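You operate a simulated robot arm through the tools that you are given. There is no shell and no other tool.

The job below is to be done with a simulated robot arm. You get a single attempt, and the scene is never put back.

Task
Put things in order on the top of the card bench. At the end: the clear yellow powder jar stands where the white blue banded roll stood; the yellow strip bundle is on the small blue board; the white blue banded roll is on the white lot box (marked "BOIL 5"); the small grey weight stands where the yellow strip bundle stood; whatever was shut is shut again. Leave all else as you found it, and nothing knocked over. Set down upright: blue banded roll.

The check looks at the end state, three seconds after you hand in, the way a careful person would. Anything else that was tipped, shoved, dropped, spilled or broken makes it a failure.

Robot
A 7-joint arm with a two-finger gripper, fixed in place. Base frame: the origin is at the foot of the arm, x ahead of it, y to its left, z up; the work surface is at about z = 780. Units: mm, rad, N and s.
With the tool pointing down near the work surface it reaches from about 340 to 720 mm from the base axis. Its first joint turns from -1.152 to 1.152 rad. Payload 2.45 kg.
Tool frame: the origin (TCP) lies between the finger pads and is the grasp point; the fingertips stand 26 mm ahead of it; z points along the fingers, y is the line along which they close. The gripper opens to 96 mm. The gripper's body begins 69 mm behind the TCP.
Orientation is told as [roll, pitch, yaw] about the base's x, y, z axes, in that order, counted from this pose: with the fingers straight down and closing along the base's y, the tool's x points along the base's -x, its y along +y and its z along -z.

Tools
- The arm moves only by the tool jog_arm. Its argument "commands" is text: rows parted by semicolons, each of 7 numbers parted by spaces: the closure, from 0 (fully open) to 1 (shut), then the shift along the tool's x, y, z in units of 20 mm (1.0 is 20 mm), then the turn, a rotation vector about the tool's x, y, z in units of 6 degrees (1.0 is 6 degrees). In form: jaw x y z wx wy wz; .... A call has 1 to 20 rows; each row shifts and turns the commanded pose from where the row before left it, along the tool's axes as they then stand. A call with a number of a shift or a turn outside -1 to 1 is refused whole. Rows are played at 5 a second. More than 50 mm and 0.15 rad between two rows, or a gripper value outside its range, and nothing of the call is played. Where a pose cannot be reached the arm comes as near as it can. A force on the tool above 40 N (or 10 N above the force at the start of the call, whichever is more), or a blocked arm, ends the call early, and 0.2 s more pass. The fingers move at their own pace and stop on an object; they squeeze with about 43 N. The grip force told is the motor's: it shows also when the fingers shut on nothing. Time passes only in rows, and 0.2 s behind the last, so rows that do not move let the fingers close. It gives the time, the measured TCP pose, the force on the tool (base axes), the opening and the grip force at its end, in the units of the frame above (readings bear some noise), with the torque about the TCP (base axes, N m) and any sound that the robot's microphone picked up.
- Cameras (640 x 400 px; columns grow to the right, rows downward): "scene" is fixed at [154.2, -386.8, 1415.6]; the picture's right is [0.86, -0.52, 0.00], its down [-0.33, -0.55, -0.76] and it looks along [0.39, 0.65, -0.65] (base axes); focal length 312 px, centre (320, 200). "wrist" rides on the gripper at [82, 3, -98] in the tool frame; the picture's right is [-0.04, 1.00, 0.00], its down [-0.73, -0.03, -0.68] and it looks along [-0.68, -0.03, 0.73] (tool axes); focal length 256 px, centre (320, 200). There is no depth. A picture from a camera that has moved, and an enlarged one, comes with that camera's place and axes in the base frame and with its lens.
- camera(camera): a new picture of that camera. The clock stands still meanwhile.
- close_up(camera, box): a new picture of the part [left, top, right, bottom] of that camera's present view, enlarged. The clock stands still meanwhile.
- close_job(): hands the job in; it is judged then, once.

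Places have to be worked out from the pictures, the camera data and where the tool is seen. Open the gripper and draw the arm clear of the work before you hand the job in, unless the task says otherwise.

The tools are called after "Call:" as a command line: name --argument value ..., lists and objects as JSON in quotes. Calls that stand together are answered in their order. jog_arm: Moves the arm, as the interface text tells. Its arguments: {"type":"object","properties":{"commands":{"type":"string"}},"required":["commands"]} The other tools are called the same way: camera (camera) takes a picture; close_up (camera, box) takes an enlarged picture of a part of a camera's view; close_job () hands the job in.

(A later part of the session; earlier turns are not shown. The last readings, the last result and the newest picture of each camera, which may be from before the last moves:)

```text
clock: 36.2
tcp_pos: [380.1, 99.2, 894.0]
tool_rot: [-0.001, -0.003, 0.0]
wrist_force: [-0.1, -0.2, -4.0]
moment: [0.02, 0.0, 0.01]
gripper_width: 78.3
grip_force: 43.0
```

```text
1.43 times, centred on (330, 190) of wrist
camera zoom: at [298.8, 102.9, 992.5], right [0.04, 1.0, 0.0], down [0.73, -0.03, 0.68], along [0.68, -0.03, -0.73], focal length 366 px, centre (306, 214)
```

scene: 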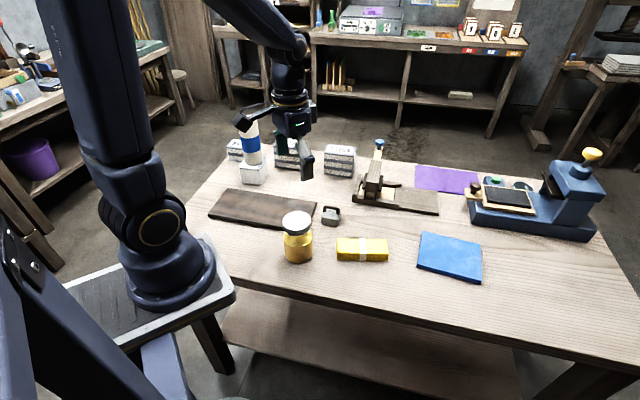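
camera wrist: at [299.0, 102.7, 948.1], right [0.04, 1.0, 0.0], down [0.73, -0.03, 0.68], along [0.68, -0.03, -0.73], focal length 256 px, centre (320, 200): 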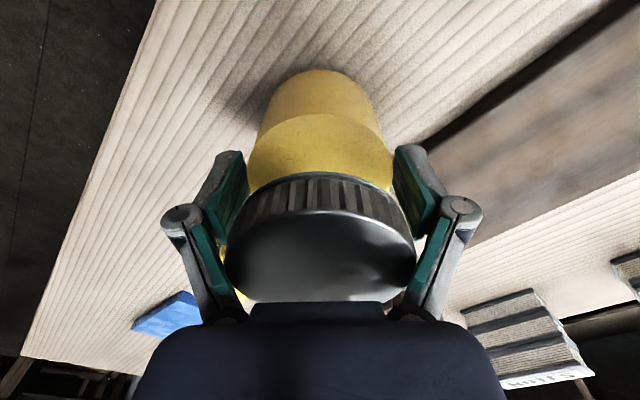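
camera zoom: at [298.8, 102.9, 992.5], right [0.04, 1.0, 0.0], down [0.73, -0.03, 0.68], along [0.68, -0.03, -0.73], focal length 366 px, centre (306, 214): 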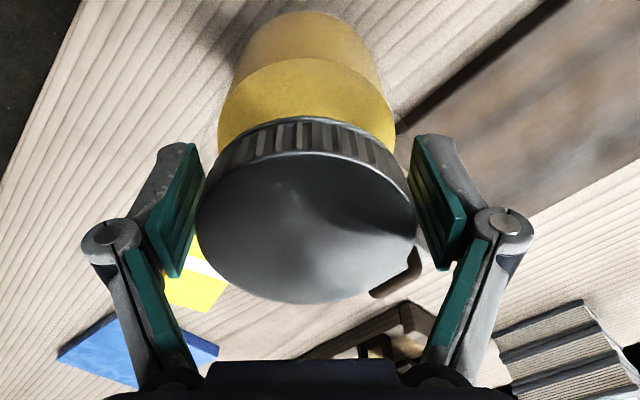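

The jar is held (about 4 N) and upright. I lift another 80 mm at a gentle pace and verify before travelling.

Call:
jog_arm --commands "1 0 0 -0.3 0 0 0;1 0 0 -0.5 0 0 0;1 0 0 -0.5 0 0 0;1 0 0 -0.5 0 0 0;1 0 0 -0.5 0 0 0;1 0 0 -0.5 0 0 0;1 0 0 -0.5 0 0 0;1 0 0 -0.5 0 0 0;1 0 0 -0.2 0 0 0;1 0 0 0 0 0 0"

Call:
camera --camera "wrist"

Call:
close_up --camera "scene" --box '[220, 130, 400, 270]'

```text
clock: 38.4
tcp_pos: [380.1, 99.4, 976.4]
tool_rot: [0.001, -0.004, 0.001]
wrist_force: [-0.3, 0.4, -4.4]
moment: [0.02, 0.0, 0.0]
gripper_width: 78.5
grip_force: 43.4
```

```text
taken
camera wrist: at [298.4, 103.2, 1073.5], right [0.04, 1.0, 0.0], down [0.73, -0.03, 0.68], along [0.68, -0.03, -0.73], focal length 256 px, centre (320, 200)
```

wrist: 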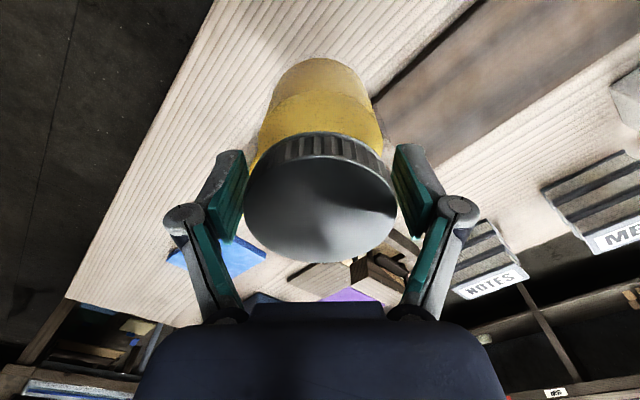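

```text
2.86 times, centred on (310, 200) of scene
camera zoom: at [154.3, -386.8, 1415.6], right [0.86, -0.52, 0.0], down [-0.33, -0.55, -0.76], along [0.39, 0.65, -0.65], focal length 892 px, centre (349, 200)
```

zoom: 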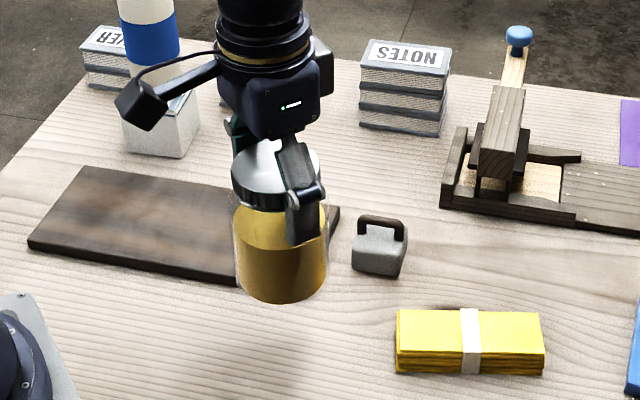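

The jar is steady. I carry it diagonally to above the roll's old place at (538, 339).

Call:
jog_arm --commands "1 -0.25 0.38 0 0 0 0;1 -0.494 0.75 0 0 0 0;1 -0.494 0.75 0 0 0 0;1 -0.494 0.75 0 0 0 0;1 -0.494 0.75 0 0 0 0;1 -0.494 0.75 0 0 0 0;1 -0.494 0.75 0 0 0 0;1 -0.494 0.75 0 0 0 0;1 -0.494 0.75 0 0 0 0;1 -0.494 0.75 0 0 0 0;1 -0.494 0.75 0 0 0 0;1 -0.494 0.75 0 0 0 0;1 -0.494 0.75 0 0 0 0;1 -0.494 0.75 0 0 0 0;1 -0.494 0.75 0 0 0 0;1 -0.494 0.75 0 0 0 0;1 -0.247 0.38 0 0 0 0;1 0 0 0 0 0 0;1 0 0 0 0 0 0"

Call:
camera --camera "wrist"

Call:
close_up --camera "scene" --box '[200, 80, 400, 220]'

```text
clock: 42.4
tcp_pos: [537.8, 339.3, 974.5]
tool_rot: [-0.001, -0.005, 0.001]
wrist_force: [0.0, -0.2, -3.3]
moment: [-0.03, 0.03, 0.01]
gripper_width: 78.7
grip_force: 43.1
```

```text
taken
camera wrist: at [457.4, 343.1, 1073.2], right [0.04, 1.0, 0.0], down [0.73, -0.03, 0.68], along [0.68, -0.03, -0.73], focal length 256 px, centre (320, 200)
```

wrist: 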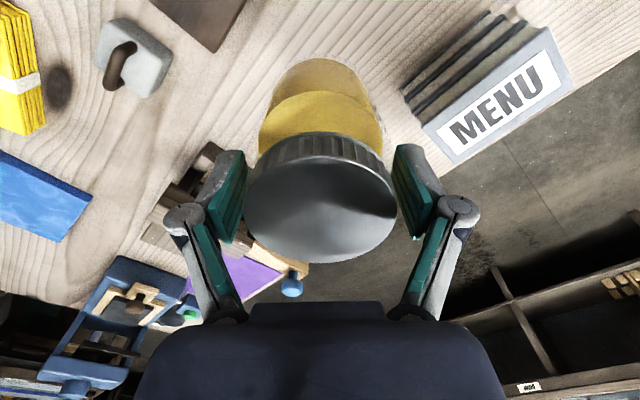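

```text
2.86 times, centred on (300, 150) of scene
camera zoom: at [154.3, -386.7, 1415.6], right [0.86, -0.52, 0.0], down [-0.33, -0.55, -0.76], along [0.39, 0.65, -0.65], focal length 892 px, centre (377, 343)
```

zoom: 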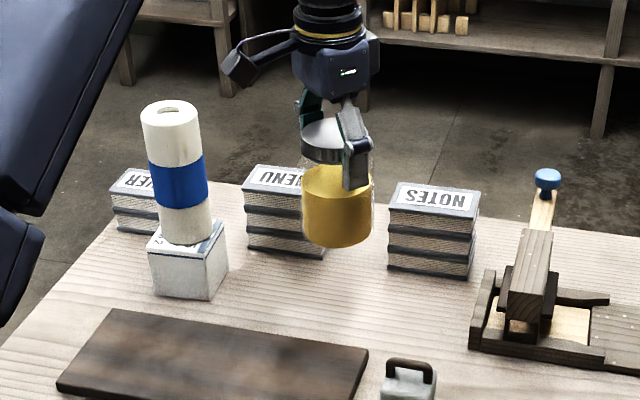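

The jar is above the old roll spot with clearance from MENU and NOTES. I lower it 85 mm, then will feel for the table.

Call:
jog_arm --commands "1 0 0 0.5 0 0 0;1 0 0 0.6 0 0 0;1 0 0 0.6 0 0 0;1 0 0 0.6 0 0 0;1 0 0 0.6 0 0 0;1 0 0 0.6 0 0 0;1 0 0 0.45 0 0 0;1 0 0 0.3 0 0 0;1 0 0 0 0 0 0;1 0 0 0 0 0 0"

Call:
close_up --camera "scene" --box '[240, 110, 380, 210]'

```text
clock: 44.6
tcp_pos: [538.3, 339.8, 890.3]
tool_rot: [0.0, -0.002, 0.0]
wrist_force: [0.1, 0.0, -3.2]
moment: [-0.02, 0.02, -0.01]
gripper_width: 78.1
grip_force: 43.2
```

```text
4.00 times, centred on (310, 160) of scene
camera zoom: at [154.3, -386.7, 1415.6], right [0.86, -0.52, 0.0], down [-0.33, -0.55, -0.76], along [0.39, 0.65, -0.65], focal length 1248 px, centre (360, 360)
```

zoom: 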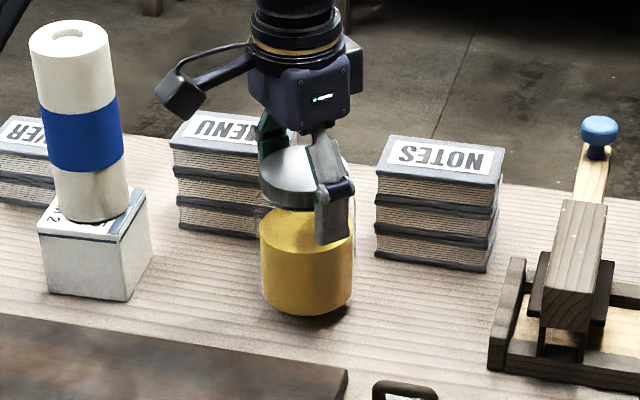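

About 10 mm remain. I lower in 2–3 mm steps until the table takes the weight.

Call:
jog_arm --commands "1 0 0 0.15 0 0 0;1 0 0 0.15 0 0 0;1 0 0 0.1 0 0 0;1 0 0 0.08 0 0 0;1 0 0 0.05 0 0 0;1 0 0 0 0 0 0"

```text
clock: 46.0
tcp_pos: [539.6, 340.1, 880.1]
tool_rot: [0.0, -0.004, 0.0]
wrist_force: [0.9, 0.2, -4.9]
moment: [-0.03, 0.03, -0.01]
gripper_width: 78.7
grip_force: 43.0
```

Call:
jog_arm --commands "1 0 0 0.07 0 0 0;1 0 0 0.05 0 0 0;1 0 0 0 0 0 0"

```text
clock: 46.8
tcp_pos: [540.3, 340.0, 878.8]
tool_rot: [0.001, -0.003, 0.0]
wrist_force: [-2.2, -0.8, 8.0]
moment: [-0.34, 0.33, -0.16]
gripper_width: 78.2
grip_force: 43.0
```

The table now bears the jar (fz +8 N). I open the jaws and rise slowly.

Call:
jog_arm --commands "0.9 0 0 -0.04 0 0 0;0.12 0 0 0 0 0 0;0.05 0 0 0 0 0 0;0 0 0 0 0 0 0;0 0 0 0 0 0 0;0 0 0 -0.5 0 0 0;0 0 0 -1 0 0 0;0 0 0 -1 0 0 0;0 0 0 -1 0 0 0;0 0 0 -1 0 0 0;0 0 0 -1 0 0 0;0 0 0 -1 0 0 0;0 0 0 -1 0 0 0;0 0 0 0 0 0 0"

Call:
camera --camera "wrist"

Call:
close_up --camera "scene" --box '[200, 80, 400, 220]'

```text
clock: 49.8
tcp_pos: [539.2, 339.8, 1028.4]
tool_rot: [0.001, -0.002, -0.001]
wrist_force: [0.1, 0.3, 0.6]
moment: [-0.01, -0.02, 0.01]
gripper_width: 96.0
grip_force: 0.0
```

```text
taken
camera wrist: at [457.5, 342.8, 1125.9], right [0.04, 1.0, 0.0], down [0.73, -0.03, 0.68], along [0.68, -0.03, -0.73], focal length 256 px, centre (320, 200)
```

wrist: 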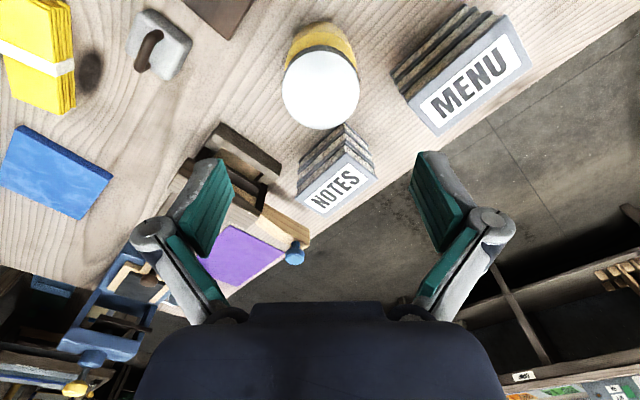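

```text
2.86 times, centred on (300, 150) of scene
camera zoom: at [154.2, -386.8, 1415.6], right [0.86, -0.52, 0.0], down [-0.33, -0.55, -0.76], along [0.39, 0.65, -0.65], focal length 892 px, centre (377, 343)
```

zoom: 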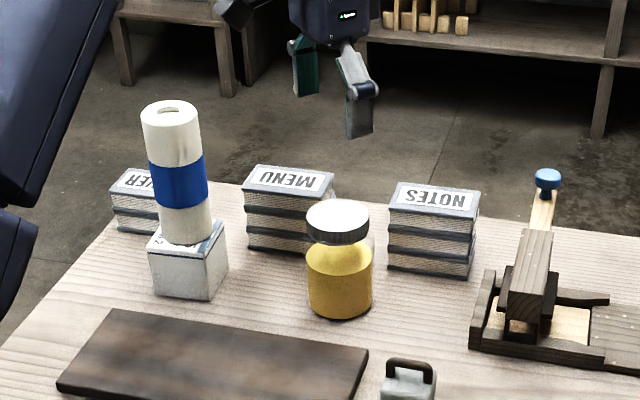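

The jar stands at the roll's old place. Next I go to the yellow bundle, which I judge centred near (524, 16), about 130×50×27 mm with its length turned −33° from x.

Call:
jog_arm --commands "0 0 -1 0 0 0 0;0 0 -1 0 0 0 0;0 0 -1 0 0 0 0;0 0 -1 0 0 0 0;0 0 -1 0 0 0 0;0 0 -1 0 0 0 0;0 0 -1 0 0 0 0;0 0 -1 0 0 0 0;0 0.6 -1 0 0 0 0;0 0.6 -1 0 0 0 0;0 0.6 -1 0 0 0 0;0 0.6 -1 0 0 0 0;0 0.6 -1 0 0 0 0;0 0.5 -1 0 0 0 0;0 0 -1 0 0 0 0;0 0 -1 0 0 0 0;0 0 0 0 0 0 0"

Call:
camera --camera "wrist"

Call:
close_up --camera "scene" --box '[280, 190, 500, 300]'

```text
clock: 53.4
tcp_pos: [467.7, 18.5, 1029.4]
tool_rot: [0.001, -0.004, 0.0]
wrist_force: [0.4, 0.1, 0.8]
moment: [-0.02, -0.03, 0.04]
gripper_width: 96.0
grip_force: 0.0
```

```text
taken
camera wrist: at [386.3, 23.1, 1126.2], right [0.04, 1.0, 0.0], down [0.73, -0.03, 0.68], along [0.68, -0.03, -0.73], focal length 256 px, centre (320, 200)
```

wrist: 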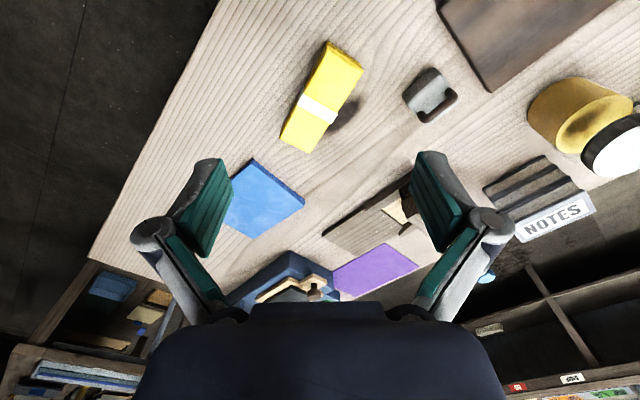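

```text
2.91 times, centred on (390, 245) of scene
camera zoom: at [154.2, -386.8, 1415.6], right [0.86, -0.52, 0.0], down [-0.33, -0.55, -0.76], along [0.39, 0.65, -0.65], focal length 908 px, centre (116, 69)
```

zoom: 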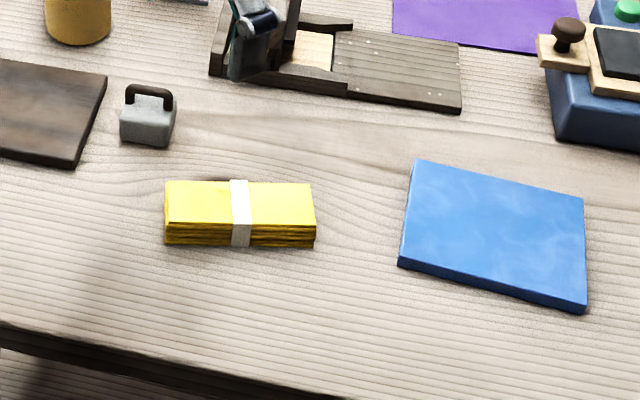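

Good view of everything ahead; I enlarge the wrist view to measure the bundle, weight and board.

Call:
close_up --camera "wrist" --box '[240, 30, 400, 160]'

Call:
close_up --camera "wrist" --box '[200, 130, 360, 260]'

Call:
close_up --camera "wrist" --box '[380, 50, 480, 130]'

```text
3.08 times, centred on (320, 95) of wrist
camera zoom: at [386.3, 23.1, 1126.2], right [0.04, 1.0, 0.0], down [0.73, -0.03, 0.68], along [0.68, -0.03, -0.73], focal length 788 px, centre (320, 523)
```

zoom: 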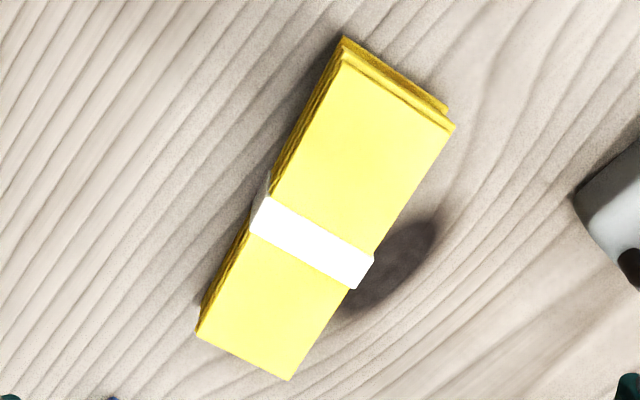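

```text
3.08 times, centred on (280, 195) of wrist
camera zoom: at [386.3, 23.1, 1126.2], right [0.04, 1.0, 0.0], down [0.73, -0.03, 0.68], along [0.68, -0.03, -0.73], focal length 788 px, centre (443, 215)
```

zoom: 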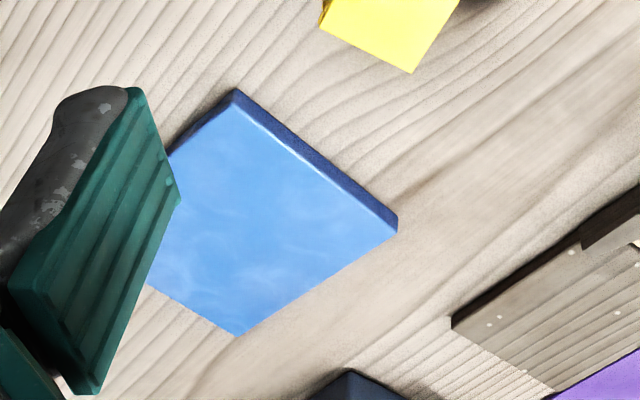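

```text
5.00 times, centred on (430, 90) of wrist
camera zoom: at [386.3, 23.1, 1126.2], right [0.04, 1.0, 0.0], down [0.73, -0.03, 0.68], along [0.68, -0.03, -0.73], focal length 1280 px, centre (-230, 750)
```

zoom: 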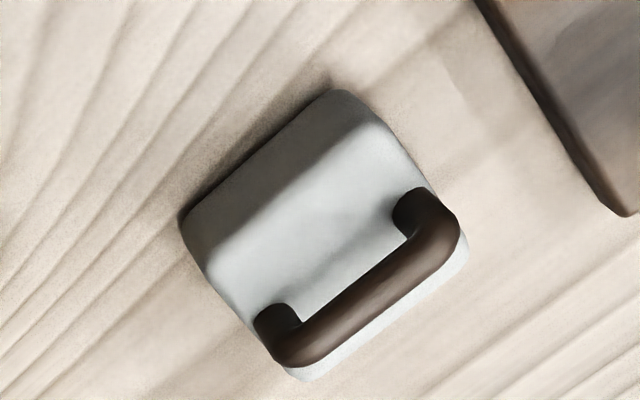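

Wrist measurements: bundle centre (523, 14), length at −32.4°; board centre about (710, −115), length at −51.5°. I move over the bundle, turn the gripper to close across its width, and look.

Call:
jog_arm --commands "0 -1 -0.1 0 0 0 0;0 -1 -0.12 0 0 0 0;0 -0.77 0 0 0 0 0;0 0 0 0 0 0 1;0 0 0 0 0 0 1;0 0 0 0 0 0 1;0 0 0 0 0 0 1;0 0 0 0 0 0 1;0 0 0 0 0 0 0.4;0 0 0 1 0 0 0;0 0 0 1 0 0 0;0 0 0 1 0 0 0;0 0 0 1 0 0 0;0 0 0 1 0 0 0;0 0 0 0 0 0 0;0 0 0 0 0 0 0"

Call:
camera --camera "wrist"

Call:
close_up --camera "scene" --box '[280, 150, 460, 290]'

```text
clock: 56.8
tcp_pos: [525.4, 17.6, 927.0]
tool_rot: [0.002, -0.001, -0.566]
wrist_force: [-0.3, 0.0, 0.1]
moment: [0.02, 0.02, 0.0]
gripper_width: 95.8
grip_force: 0.1
```

```text
taken
camera wrist: at [458.1, 63.7, 1025.1], right [0.57, 0.82, 0.0], down [0.6, -0.42, 0.68], along [0.56, -0.39, -0.73], focal length 256 px, centre (320, 200)
```

wrist: 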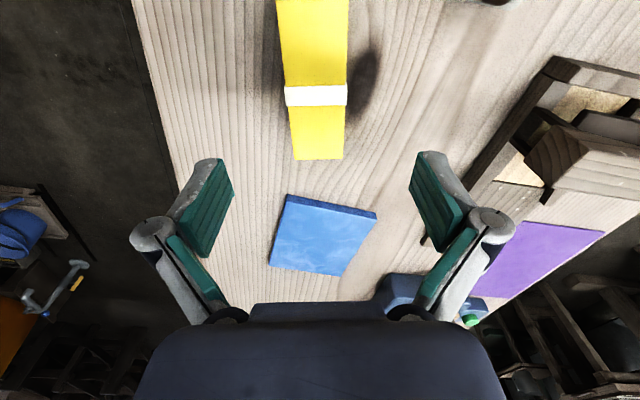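

```text
2.86 times, centred on (370, 220) of scene
camera zoom: at [154.2, -386.8, 1415.6], right [0.86, -0.52, 0.0], down [-0.33, -0.55, -0.76], along [0.39, 0.65, -0.65], focal length 892 px, centre (177, 143)
```

zoom: 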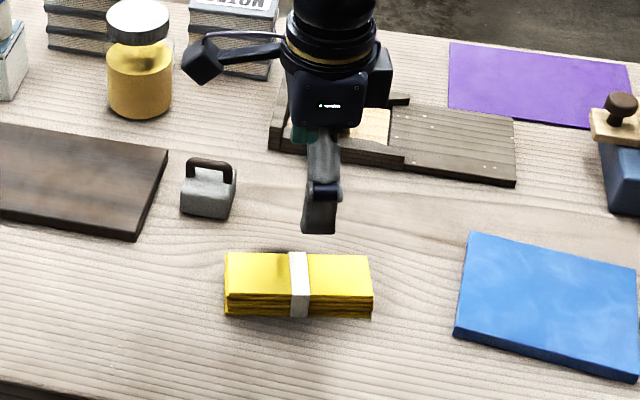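

The bundle's band lies at (524, 14); I shift about −4 mm along the closing direction and descend to z ≈ 812.

Call:
jog_arm --commands "0 -0.04 -0.19 0 0 0 0;0 0 0 1 0 0 0;0 0 0 1 0 0 0;0 0 0 1 0 0 0;0 0 0 1 0 0 0;0 0 0 1 0 0 0;0 0 0 0.7 0 0 0;0 0 0 0 0 0 0;0 0 0 0 0 0 0"

Call:
camera --camera "wrist"

Call:
close_up --camera "scene" --box '[300, 180, 420, 280]'

```text
clock: 58.8
tcp_pos: [522.4, 12.6, 814.7]
tool_rot: [0.0, -0.003, -0.566]
wrist_force: [-0.3, 0.2, -0.1]
moment: [0.01, -0.01, -0.02]
gripper_width: 95.9
grip_force: 0.0
```

```text
taken
camera wrist: at [456.0, 59.0, 912.3], right [0.57, 0.82, 0.0], down [0.6, -0.42, 0.68], along [0.56, -0.39, -0.73], focal length 256 px, centre (320, 200)
```

wrist: 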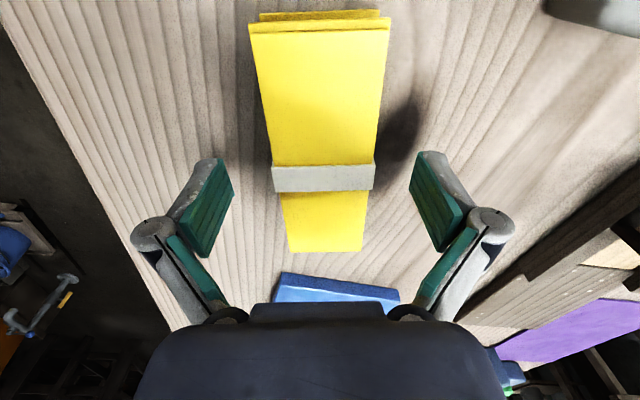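

```text
4.00 times, centred on (360, 230) of scene
camera zoom: at [154.2, -386.8, 1415.6], right [0.86, -0.52, 0.0], down [-0.33, -0.55, -0.76], along [0.39, 0.65, -0.65], focal length 1248 px, centre (160, 80)
```

zoom: 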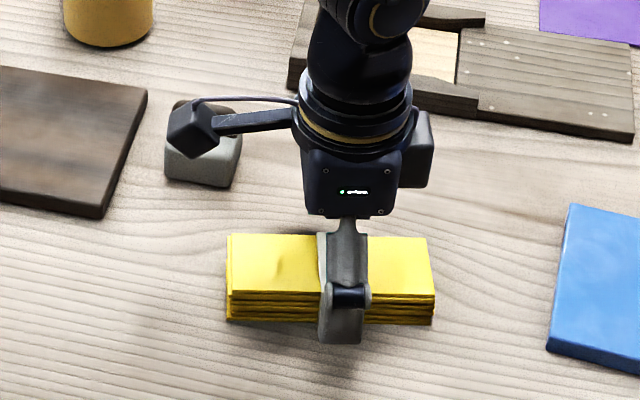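

Well centred. I lower 3 mm more and close across the band.

Call:
jog_arm --commands "0 0 0 0.15 0 0 0;0.2 0 0 0 0 0 0;0.35 0 0 0 0 0 0;0.45 0 0 0 0 0 0;0.55 0 0 0 0 0 0;0.6 0 0 0 0 0 0;0.6 0 0 0 0 0 0;0.6 0 0 0 0 0 0"

Call:
close_up --camera "wrist" --box '[180, 0, 480, 280]'

```text
clock: 60.6
tcp_pos: [523.1, 11.7, 812.7]
tool_rot: [0.002, -0.003, -0.565]
wrist_force: [0.5, 0.8, 4.9]
moment: [0.02, 0.06, 0.05]
gripper_width: 48.8
grip_force: 43.4
```

```text
1.43 times, centred on (330, 140) of wrist
camera zoom: at [455.9, 58.9, 909.4], right [0.57, 0.82, 0.0], down [0.6, -0.42, 0.68], along [0.56, -0.39, -0.73], focal length 366 px, centre (306, 286)
```

zoom: 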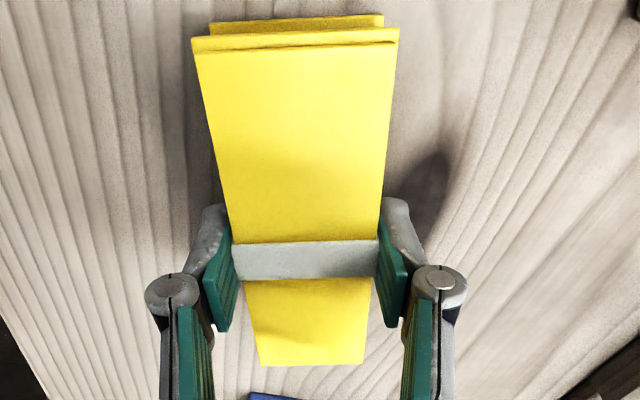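

Gripped at 48.8 mm. I lift slowly, 60 mm, and check.

Call:
jog_arm --commands "1 0 0 0 0 0 0;1 0 0 -0.15 0 0 0;1 0 0 -0.25 0 0 0;1 0 0 -0.5 0 0 0;1 0 0 -0.7 0 0 0;1 0 0 -0.7 0 0 0;1 0 0 -0.7 0 0 0;1 0 0 0 0 0 0"

Call:
camera --camera "wrist"

Call:
close_up --camera "scene" --box '[300, 180, 420, 280]'

```text
clock: 62.4
tcp_pos: [521.4, 10.9, 871.4]
tool_rot: [0.0, -0.002, -0.565]
wrist_force: [-0.5, 0.1, -0.5]
moment: [0.04, 0.03, -0.02]
gripper_width: 48.9
grip_force: 43.2
```

```text
taken
camera wrist: at [455.7, 58.1, 968.9], right [0.57, 0.82, 0.0], down [0.6, -0.42, 0.68], along [0.56, -0.39, -0.73], focal length 256 px, centre (320, 200)
```

wrist: 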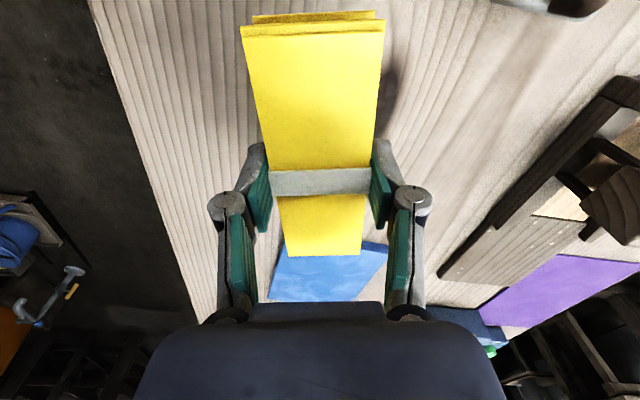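

```text
4.00 times, centred on (360, 230) of scene
camera zoom: at [154.2, -386.8, 1415.6], right [0.86, -0.52, 0.0], down [-0.33, -0.55, -0.76], along [0.39, 0.65, -0.65], focal length 1248 px, centre (160, 80)
```

zoom: 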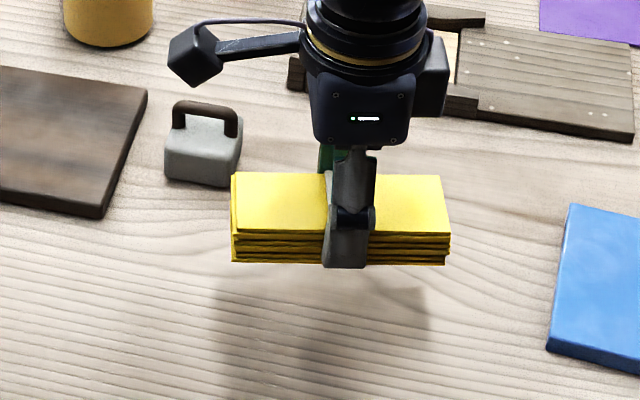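

The bundle hangs level. I carry it toward the board target (690, −126) at this height, then turn 19° to line up with the board.

Call:
jog_arm --commands "1 -0.4 -0.05 0 0 0 0;1 -0.77 -0.09 0 0 0 0;1 -0.77 -0.09 0 0 0 0;1 -0.77 -0.09 0 0 0 0;1 -0.77 -0.09 0 0 0 0;1 -0.77 -0.09 0 0 0 0;1 -0.77 -0.09 0 0 0 0;1 -0.77 -0.09 0 0 0 0;1 -0.77 -0.09 0 0 0 0;1 -0.77 -0.09 0 0 0 0;1 -0.77 -0.09 0 0 0 0;1 -0.77 -0.09 0 0 0 0;1 -0.77 -0.09 0 0 0 0;1 -0.77 -0.09 0 0 0 0;1 -0.37 -0.05 0 0 0 0;1 0 0 0 0 0 1;1 0 0 0 0 0 1;1 0 0 0 0 0 1;1 0 0 0 0 0 0.18;1 0 0 0 0 0 0"

Call:
camera --camera "wrist"

Call:
close_up --camera "scene" --box '[360, 180, 540, 300]'

```text
clock: 66.6
tcp_pos: [691.1, -125.4, 871.3]
tool_rot: [0.002, -0.001, -0.898]
wrist_force: [-0.7, -0.3, 0.1]
moment: [0.03, 0.01, -0.02]
gripper_width: 49.0
grip_force: 42.3
```

```text
taken
camera wrist: at [643.7, -59.2, 969.7], right [0.81, 0.59, 0.0], down [0.43, -0.59, 0.68], along [0.4, -0.55, -0.73], focal length 256 px, centre (320, 200)
```

wrist: 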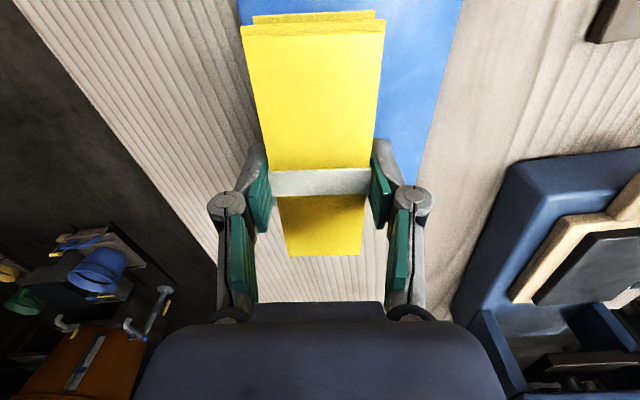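

```text
3.33 times, centred on (450, 240) of scene
camera zoom: at [154.2, -386.8, 1415.6], right [0.86, -0.52, 0.0], down [-0.33, -0.55, -0.76], along [0.39, 0.65, -0.65], focal length 1040 px, centre (-113, 67)
```

zoom: 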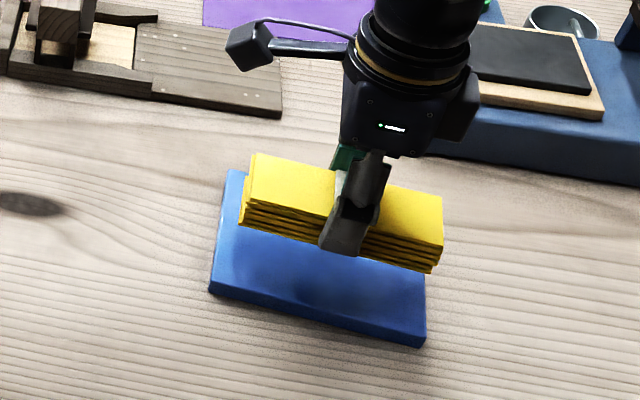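

Projecting the bundle downward it lands fully on the board. I lower it 42 mm and then feel for contact.

Call:
jog_arm --commands "1 0 0 0.5 0 0 0;1 0 0 0.5 0 0 0;1 0 0 0.5 0 0 0;1 0 0 0.4 0 0 0;1 0 0 0.15 0 0 0;1 0 0 0 0 0 0;1 0 0 0 0 0 0"

Call:
close_up --camera "scene" --box '[380, 200, 510, 300]'

```text
clock: 68.2
tcp_pos: [691.8, -125.5, 831.0]
tool_rot: [0.004, -0.002, -0.898]
wrist_force: [0.2, 0.2, -1.1]
moment: [-0.03, -0.04, -0.04]
gripper_width: 48.8
grip_force: 42.7
```

```text
4.00 times, centred on (445, 250) of scene
camera zoom: at [154.2, -386.8, 1415.6], right [0.86, -0.52, 0.0], down [-0.33, -0.55, -0.76], along [0.39, 0.65, -0.65], focal length 1248 px, centre (-180, 0)
```

zoom: 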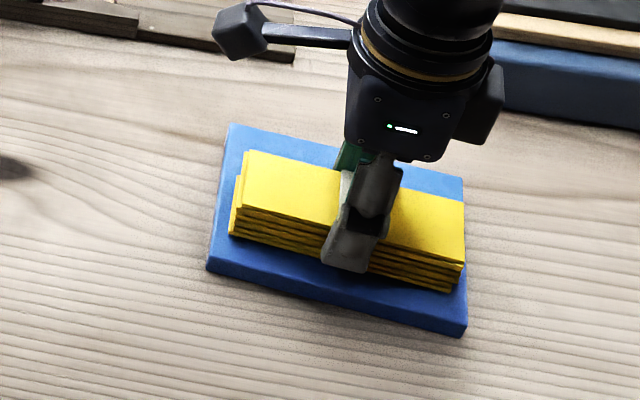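

It is over the board but nearer the right-hand edge, so I shift 4 mm toward the other end and lower in small steps to contact.

Call:
jog_arm --commands "1 0.2 0 0 0 0 0;1 0 0 0.15 0 0 0;1 0 0 0.1 0 0 0;1 0 0 0.1 0 0 0;1 0 0 0 0 0 0"

```text
clock: 69.4
tcp_pos: [689.7, -121.7, 825.5]
tool_rot: [0.006, -0.004, -0.899]
wrist_force: [-9.5, 1.7, 31.1]
moment: [0.28, 0.83, 0.03]
gripper_width: 48.8
grip_force: 43.4
```

Firm contact on the board. I relieve about 1.5 mm and check.

Call:
jog_arm --commands "1 0 0 -0.08 0 0 0;1 0 0 0 0 0 0"

Call:
close_up --camera "scene" --box '[380, 200, 510, 300]'

```text
clock: 70.0
tcp_pos: [689.8, -122.9, 826.4]
tool_rot: [0.004, -0.005, -0.898]
wrist_force: [0.6, -0.4, 22.4]
moment: [-0.06, 0.16, -0.02]
gripper_width: 49.3
grip_force: 43.1
```

```text
4.00 times, centred on (445, 250) of scene
camera zoom: at [153.8, -386.7, 1415.7], right [0.86, -0.52, 0.0], down [-0.33, -0.55, -0.76], along [0.39, 0.65, -0.65], focal length 1248 px, centre (-180, 0)
```

zoom: 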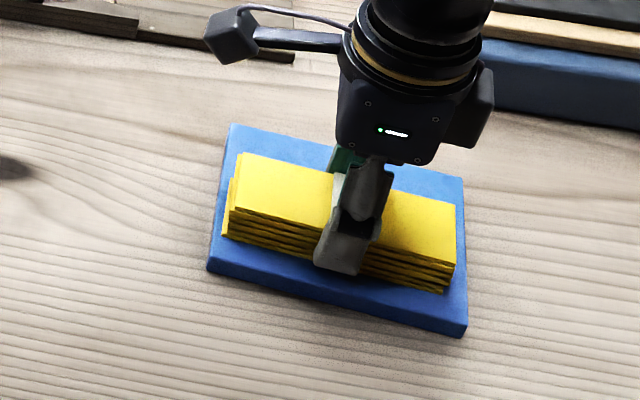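

Still 22 N of pressure, and the bundle is nicely on the board. I ease off a bit more.

Call:
jog_arm --commands "1 0 0 -0.06 0 0 0;1 0 0 0 0 0 0"

```text
clock: 70.6
tcp_pos: [689.3, -123.0, 826.7]
tool_rot: [0.002, -0.003, -0.897]
wrist_force: [5.0, -0.7, 12.0]
moment: [-0.4, -0.46, 0.15]
gripper_width: 49.2
grip_force: 42.8
```

Pressure is down to 12 N. I open the jaws and rise.

Call:
jog_arm --commands "1 0 0 -0.04 0 0 0;0.45 0 0 0 0 0 0;0.3 0 0 0 0 0 0;0.15 0 0 0 0 0 0;0 0 0 0 0 0 0;0 0 0 -0.3 0 0 0;0 0 0 -0.7 0 0 0;0 0 0 -1 0 0 0;0 0 0 -1 0 0 0;0 0 0 -1 0 0 0;0 0 0 -1 0 0 0;0 0 0 -1 0 0 0;0 0 0 0 0 0 0"

Call:
camera --camera "wrist"

Call:
close_up --camera "scene" --box '[380, 200, 510, 300]'

```text
clock: 73.4
tcp_pos: [689.3, -122.6, 946.9]
tool_rot: [0.001, 0.001, -0.898]
wrist_force: [-0.1, 0.0, 0.2]
moment: [0.02, 0.0, 0.04]
gripper_width: 96.3
grip_force: 0.1
```

```text
taken
camera wrist: at [641.0, -56.8, 1044.3], right [0.81, 0.59, 0.0], down [0.43, -0.59, 0.68], along [0.4, -0.55, -0.73], focal length 256 px, centre (320, 200)
```

wrist: 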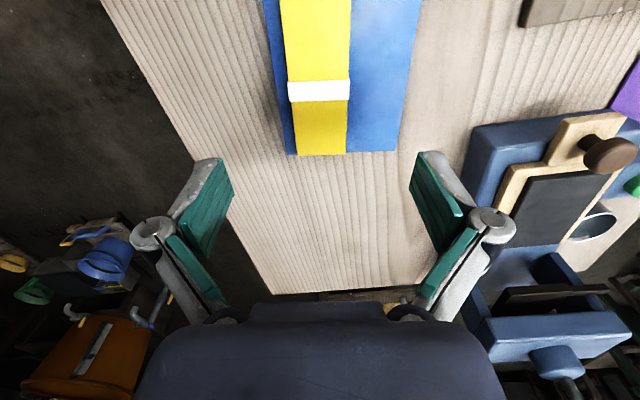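

```text
4.00 times, centred on (445, 250) of scene
camera zoom: at [154.2, -386.8, 1415.6], right [0.86, -0.52, 0.0], down [-0.33, -0.55, -0.76], along [0.39, 0.65, -0.65], focal length 1248 px, centre (-180, 0)
```

zoom: 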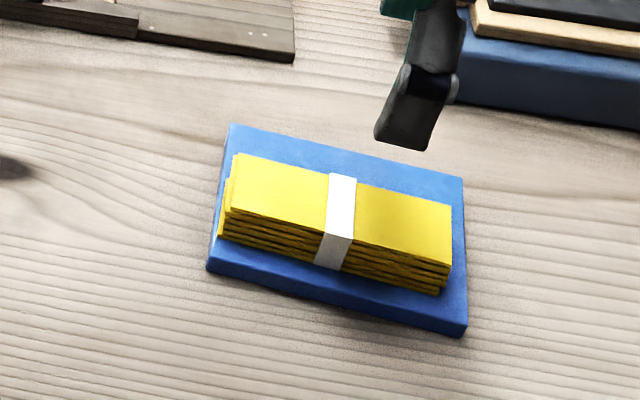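

The bundle lies well inside the board. The weight I judge centred near (520, 158), turned about −46°, handle top near z = 836. I rise 40 mm and travel toward it, stopping short so that the camera can see it.

Call:
jog_arm --commands "0 0 0 -1 0 0 0;0 0 0 -1 0 0 0;0 0.95 0.125 0 0 0 0;0 0.95 0.125 0 0 0 0;0 0.95 0.125 0 0 0 0;0 0.95 0.125 0 0 0 0;0 0.95 0.125 0 0 0 0;0 0.95 0.125 0 0 0 0;0 0.95 0.125 0 0 0 0;0 0.95 0.125 0 0 0 0;0 0.95 0.125 0 0 0 0;0 0.95 0.125 0 0 0 0;0 0.95 0.125 0 0 0 0;0 0.95 0.125 0 0 0 0;0 0.95 0.125 0 0 0 0;0 0.95 0.125 0 0 0 0;0 0.95 0.125 0 0 0 0;0 0.95 0.125 0 0 0 0;0 0 0 0 0 0 0"

Call:
camera --camera "wrist"

Call:
camera --camera "scene"

```text
clock: 77.4
tcp_pos: [528.1, 141.4, 985.8]
tool_rot: [0.002, -0.002, -0.9]
wrist_force: [1.1, 0.8, -0.1]
moment: [0.01, -0.01, -0.02]
gripper_width: 96.1
grip_force: 0.1
```

```text
taken
camera wrist: at [480.7, 207.5, 1084.4], right [0.81, 0.59, 0.0], down [0.43, -0.59, 0.68], along [0.4, -0.55, -0.73], focal length 256 px, centre (320, 200)
```

wrist: 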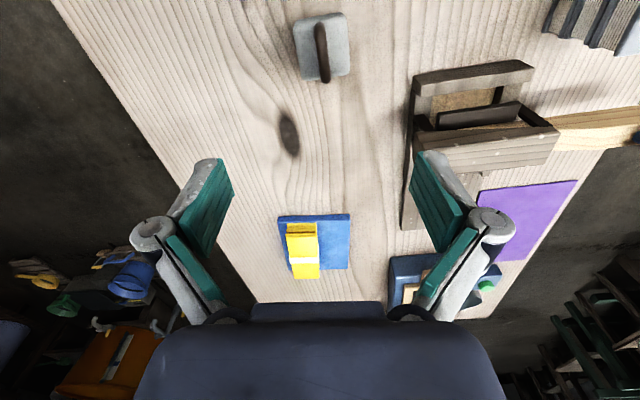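

```text
taken
```

scene: 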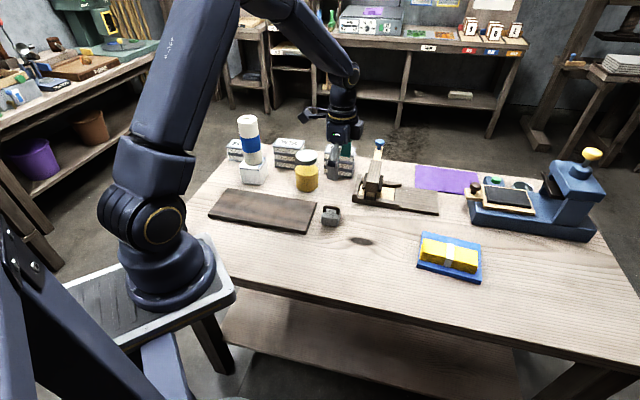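

The weight is in view with its handle nearly along the tool's x axis; I enlarge it to measure.

Call:
close_up --camera "wrist" --box '[270, 0, 380, 100]'

Call:
close_up --camera "scene" --box '[290, 190, 390, 260]'

```text
4.00 times, centred on (325, 50) of wrist
camera zoom: at [480.7, 207.5, 1084.4], right [0.81, 0.59, 0.0], down [0.43, -0.59, 0.68], along [0.4, -0.55, -0.73], focal length 1024 px, centre (300, 800)
```

zoom: 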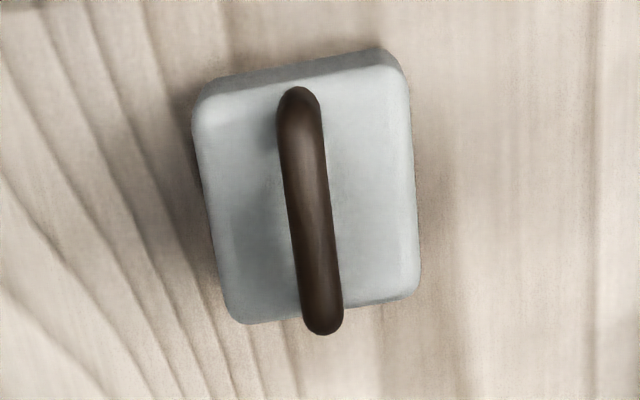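

```text
5.71 times, centred on (340, 225) of scene
camera zoom: at [154.2, -386.8, 1415.6], right [0.86, -0.52, 0.0], down [-0.33, -0.55, -0.76], along [0.39, 0.65, -0.65], focal length 1783 px, centre (206, 57)
```

zoom: 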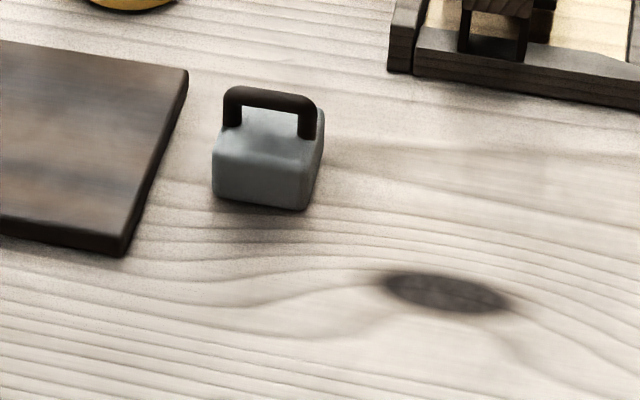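

The weight's body centre is at (519, 160), 47 mm square, turned 45°. I centre the gripper over it, turn 6.6° back, and come down part of the way.

Call:
jog_arm --commands "0 0.5 0.12 0 0 0 0;0 0.5 0.11 0 0 0 0;0 0 0 0 0 0 -1;0 0 0 0 0 0 -0.1;0 0 0 1 0 0 0;0 0 0 1 0 0 0;0 0 0 1 0 0 0;0 0 0 1 0 0 0;0 0 0 0.5 0 0 0;0 0 0 0 0 0 0;0 0 0 0 0 0 0"

Call:
camera --camera "wrist"

Call:
close_up --camera "scene" --box '[270, 130, 410, 240]'

```text
clock: 79.8
tcp_pos: [521.2, 158.1, 896.0]
tool_rot: [0.003, -0.002, -0.783]
wrist_force: [0.3, -0.8, -0.2]
moment: [-0.02, 0.01, 0.0]
gripper_width: 96.2
grip_force: 0.1
```

```text
taken
camera wrist: at [466.8, 218.8, 993.8], right [0.73, 0.68, 0.0], down [0.5, -0.54, 0.68], along [0.46, -0.5, -0.73], focal length 256 px, centre (320, 200)
```

wrist: 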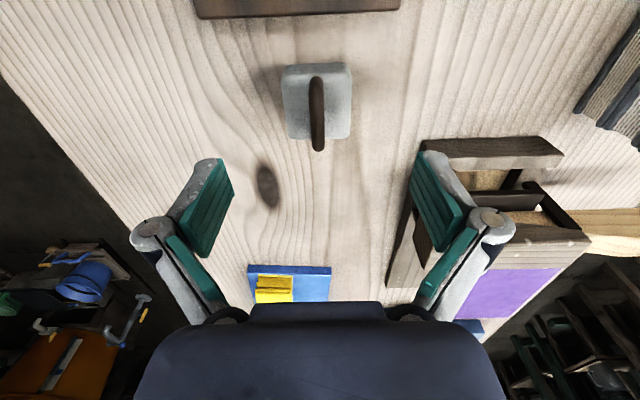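

```text
3.64 times, centred on (340, 185) of scene
camera zoom: at [154.2, -386.8, 1415.6], right [0.86, -0.52, 0.0], down [-0.33, -0.55, -0.76], along [0.39, 0.65, -0.65], focal length 1135 px, centre (247, 254)
```

zoom: 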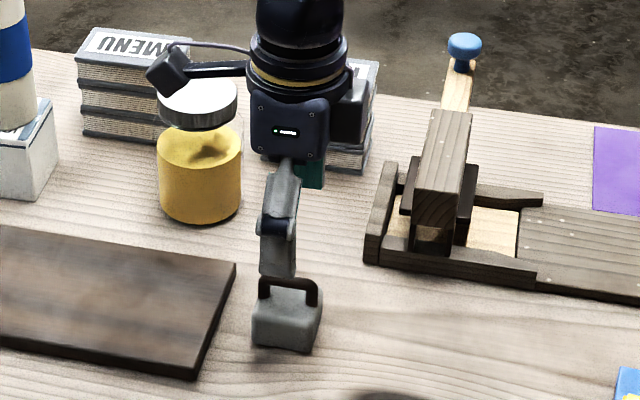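

The alignment is within 4 mm; I correct it, narrow the jaws to about 72 mm to stay clear of the wooden press, and descend to z ≈ 813.

Call:
jog_arm --commands "0.15 0.19 -0.03 0 0 0 0;0.25 0 0 0 0 0 0;0.25 0 0 1 0 0 0;0.25 0 0 1 0 0 0;0.25 0 0 1 0 0 0;0.25 0 0 0.6 0 0 0;0.25 0 0 0.5 0 0 0;0.25 0 0 0 0 0 0;0.25 0 0 0 0 0 0"

Call:
camera --camera "wrist"

Call:
close_up --camera "scene" --box '[280, 150, 400, 250]'

```text
clock: 81.8
tcp_pos: [518.4, 162.4, 815.6]
tool_rot: [0.004, -0.002, -0.785]
wrist_force: [0.6, 0.1, -0.2]
moment: [-0.02, -0.01, 0.0]
gripper_width: 72.2
grip_force: 0.0
```

```text
taken
camera wrist: at [464.1, 221.7, 913.1], right [0.73, 0.68, 0.0], down [0.5, -0.54, 0.68], along [0.46, -0.5, -0.73], focal length 256 px, centre (320, 200)
```

wrist: 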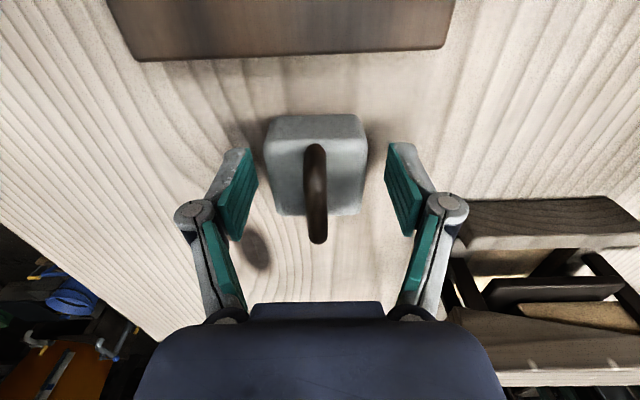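

```text
4.00 times, centred on (340, 200) of scene
camera zoom: at [154.2, -386.8, 1415.6], right [0.86, -0.52, 0.0], down [-0.33, -0.55, -0.76], along [0.39, 0.65, -0.65], focal length 1248 px, centre (240, 200)
```

zoom: 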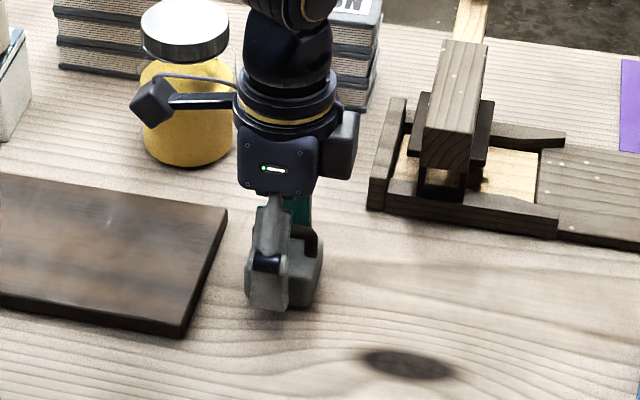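

Aligned. I lower 3 mm more and close on the weight's body.

Call:
jog_arm --commands "0.25 0 0 0.15 0 0 0;0.35 0 0 0 0 0 0;0.45 0 0 0 0 0 0;0.55 0 0 0 0 0 0;0.6 0 0 0 0 0 0;0.8 0 0 0 0 0 0;1 0 0 0 0 0 0"

Call:
close_up --camera "wrist" --box '[180, 80, 480, 300]'

```text
clock: 83.4
tcp_pos: [518.7, 160.6, 812.4]
tool_rot: [0.001, -0.001, -0.784]
wrist_force: [-2.5, -2.5, 3.5]
moment: [-0.09, 0.14, 0.04]
gripper_width: 49.3
grip_force: 43.0
```

```text
1.82 times, centred on (330, 190) of wrist
camera zoom: at [463.8, 221.6, 910.0], right [0.73, 0.68, 0.0], down [0.5, -0.54, 0.68], along [0.46, -0.5, -0.73], focal length 465 px, centre (302, 218)
```

zoom: 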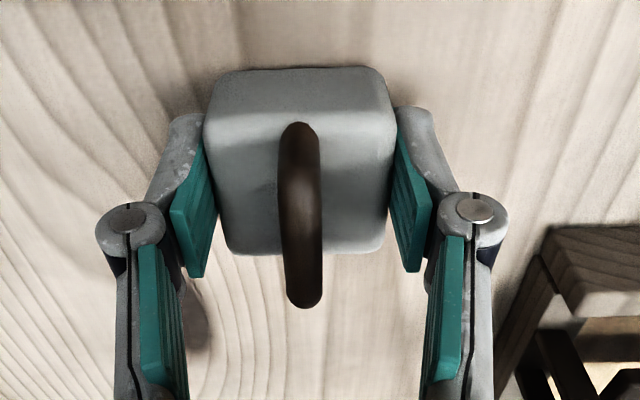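

Gripped at 49.3 mm. I lift slowly and check the load.

Call:
jog_arm --commands "1 0 0 -0.1 0 0 0;1 0 0 -0.15 0 0 0;1 0 0 -0.25 0 0 0;1 0 0 -0.5 0 0 0;1 0 0 -0.7 0 0 0;1 0 0 -0.7 0 0 0;1 0 0 -0.6 0 0 0;1 0 0 0 0 0 0"

Call:
camera --camera "wrist"

Call:
close_up --camera "scene" --box '[280, 150, 400, 250]'

```text
clock: 85.2
tcp_pos: [517.3, 161.0, 871.8]
tool_rot: [0.001, -0.002, -0.783]
wrist_force: [0.3, 1.0, -2.2]
moment: [0.0, 0.0, 0.02]
gripper_width: 49.4
grip_force: 42.8
```

```text
taken
camera wrist: at [462.1, 220.9, 969.8], right [0.73, 0.68, 0.0], down [0.5, -0.54, 0.68], along [0.46, -0.5, -0.73], focal length 256 px, centre (320, 200)
```

wrist: 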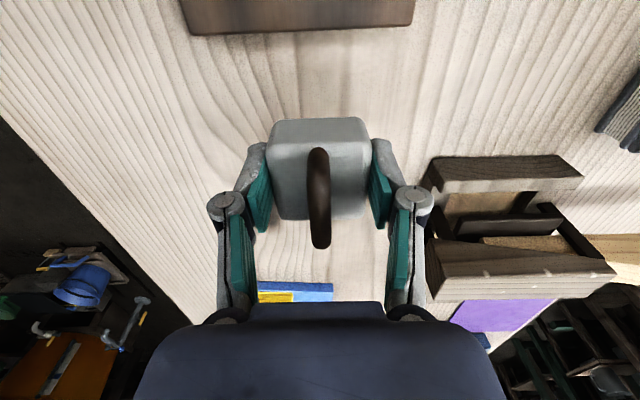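

```text
4.00 times, centred on (340, 200) of scene
camera zoom: at [154.3, -386.8, 1415.6], right [0.86, -0.52, 0.0], down [-0.33, -0.55, -0.76], along [0.39, 0.65, -0.65], focal length 1248 px, centre (240, 200)
```

zoom: 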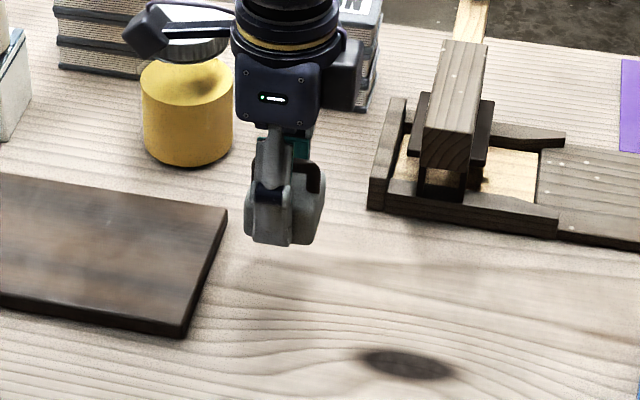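

The weight is held level. I carry it to the bundle's old centre at (523, 14) and lower it most of the way.

Call:
jog_arm --commands "1 -0.35 -0.31 0 0 0 0;1 -0.676 -0.623 0 0 0 0;1 -0.676 -0.623 0 0 0 0;1 -0.676 -0.623 0 0 0 0;1 -0.676 -0.623 0 0 0 0;1 -0.676 -0.623 0 0 0 0;1 -0.676 -0.623 0 0 0 0;1 -0.676 -0.623 0 0 0 0;1 -0.326 -0.313 0 0 0 0;1 0 0 0 0 0 0;1 0 0 0.5 0 0 0;1 0 0 0.7 0 0 0;1 0 0 0.7 0 0 0;1 0 0 0.5 0 0 0;1 0 0 0.1 0 0 0;1 0 0 0 0 0 0"

Call:
close_up --camera "scene" --box '[300, 180, 420, 280]'

```text
clock: 88.6
tcp_pos: [525.1, 15.6, 821.0]
tool_rot: [0.005, -0.003, -0.784]
wrist_force: [-0.5, 0.9, -2.3]
moment: [-0.01, 0.0, 0.0]
gripper_width: 49.4
grip_force: 43.4
```

```text
4.00 times, centred on (360, 230) of scene
camera zoom: at [154.3, -386.8, 1415.6], right [0.86, -0.52, 0.0], down [-0.33, -0.55, -0.76], along [0.39, 0.65, -0.65], focal length 1248 px, centre (160, 80)
```

zoom: 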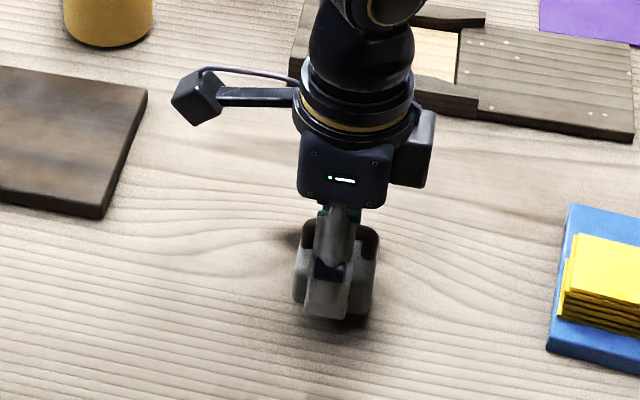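

On spot, a few millimetres above the table. I lower gently to contact.

Call:
jog_arm --commands "1 0 0 0.15 0 0 0;1 0 0 0.1 0 0 0;1 0 0 0.08 0 0 0;1 0 0 0.05 0 0 0;1 0 0 0 0 0 0"

```text
clock: 89.8
tcp_pos: [525.5, 15.6, 813.9]
tool_rot: [0.002, -0.004, -0.782]
wrist_force: [-0.5, -0.1, -2.9]
moment: [-0.02, -0.01, -0.04]
gripper_width: 49.3
grip_force: 43.1
```

Call:
jog_arm --commands "1 0 0 0.05 0 0 0;1 0 0 0.04 0 0 0;1 0 0 0 0 0 0"

```text
clock: 90.6
tcp_pos: [525.8, 14.8, 812.1]
tool_rot: [0.004, -0.003, -0.782]
wrist_force: [-1.2, 0.7, 2.3]
moment: [-0.1, 0.09, -0.06]
gripper_width: 49.4
grip_force: 42.8
```

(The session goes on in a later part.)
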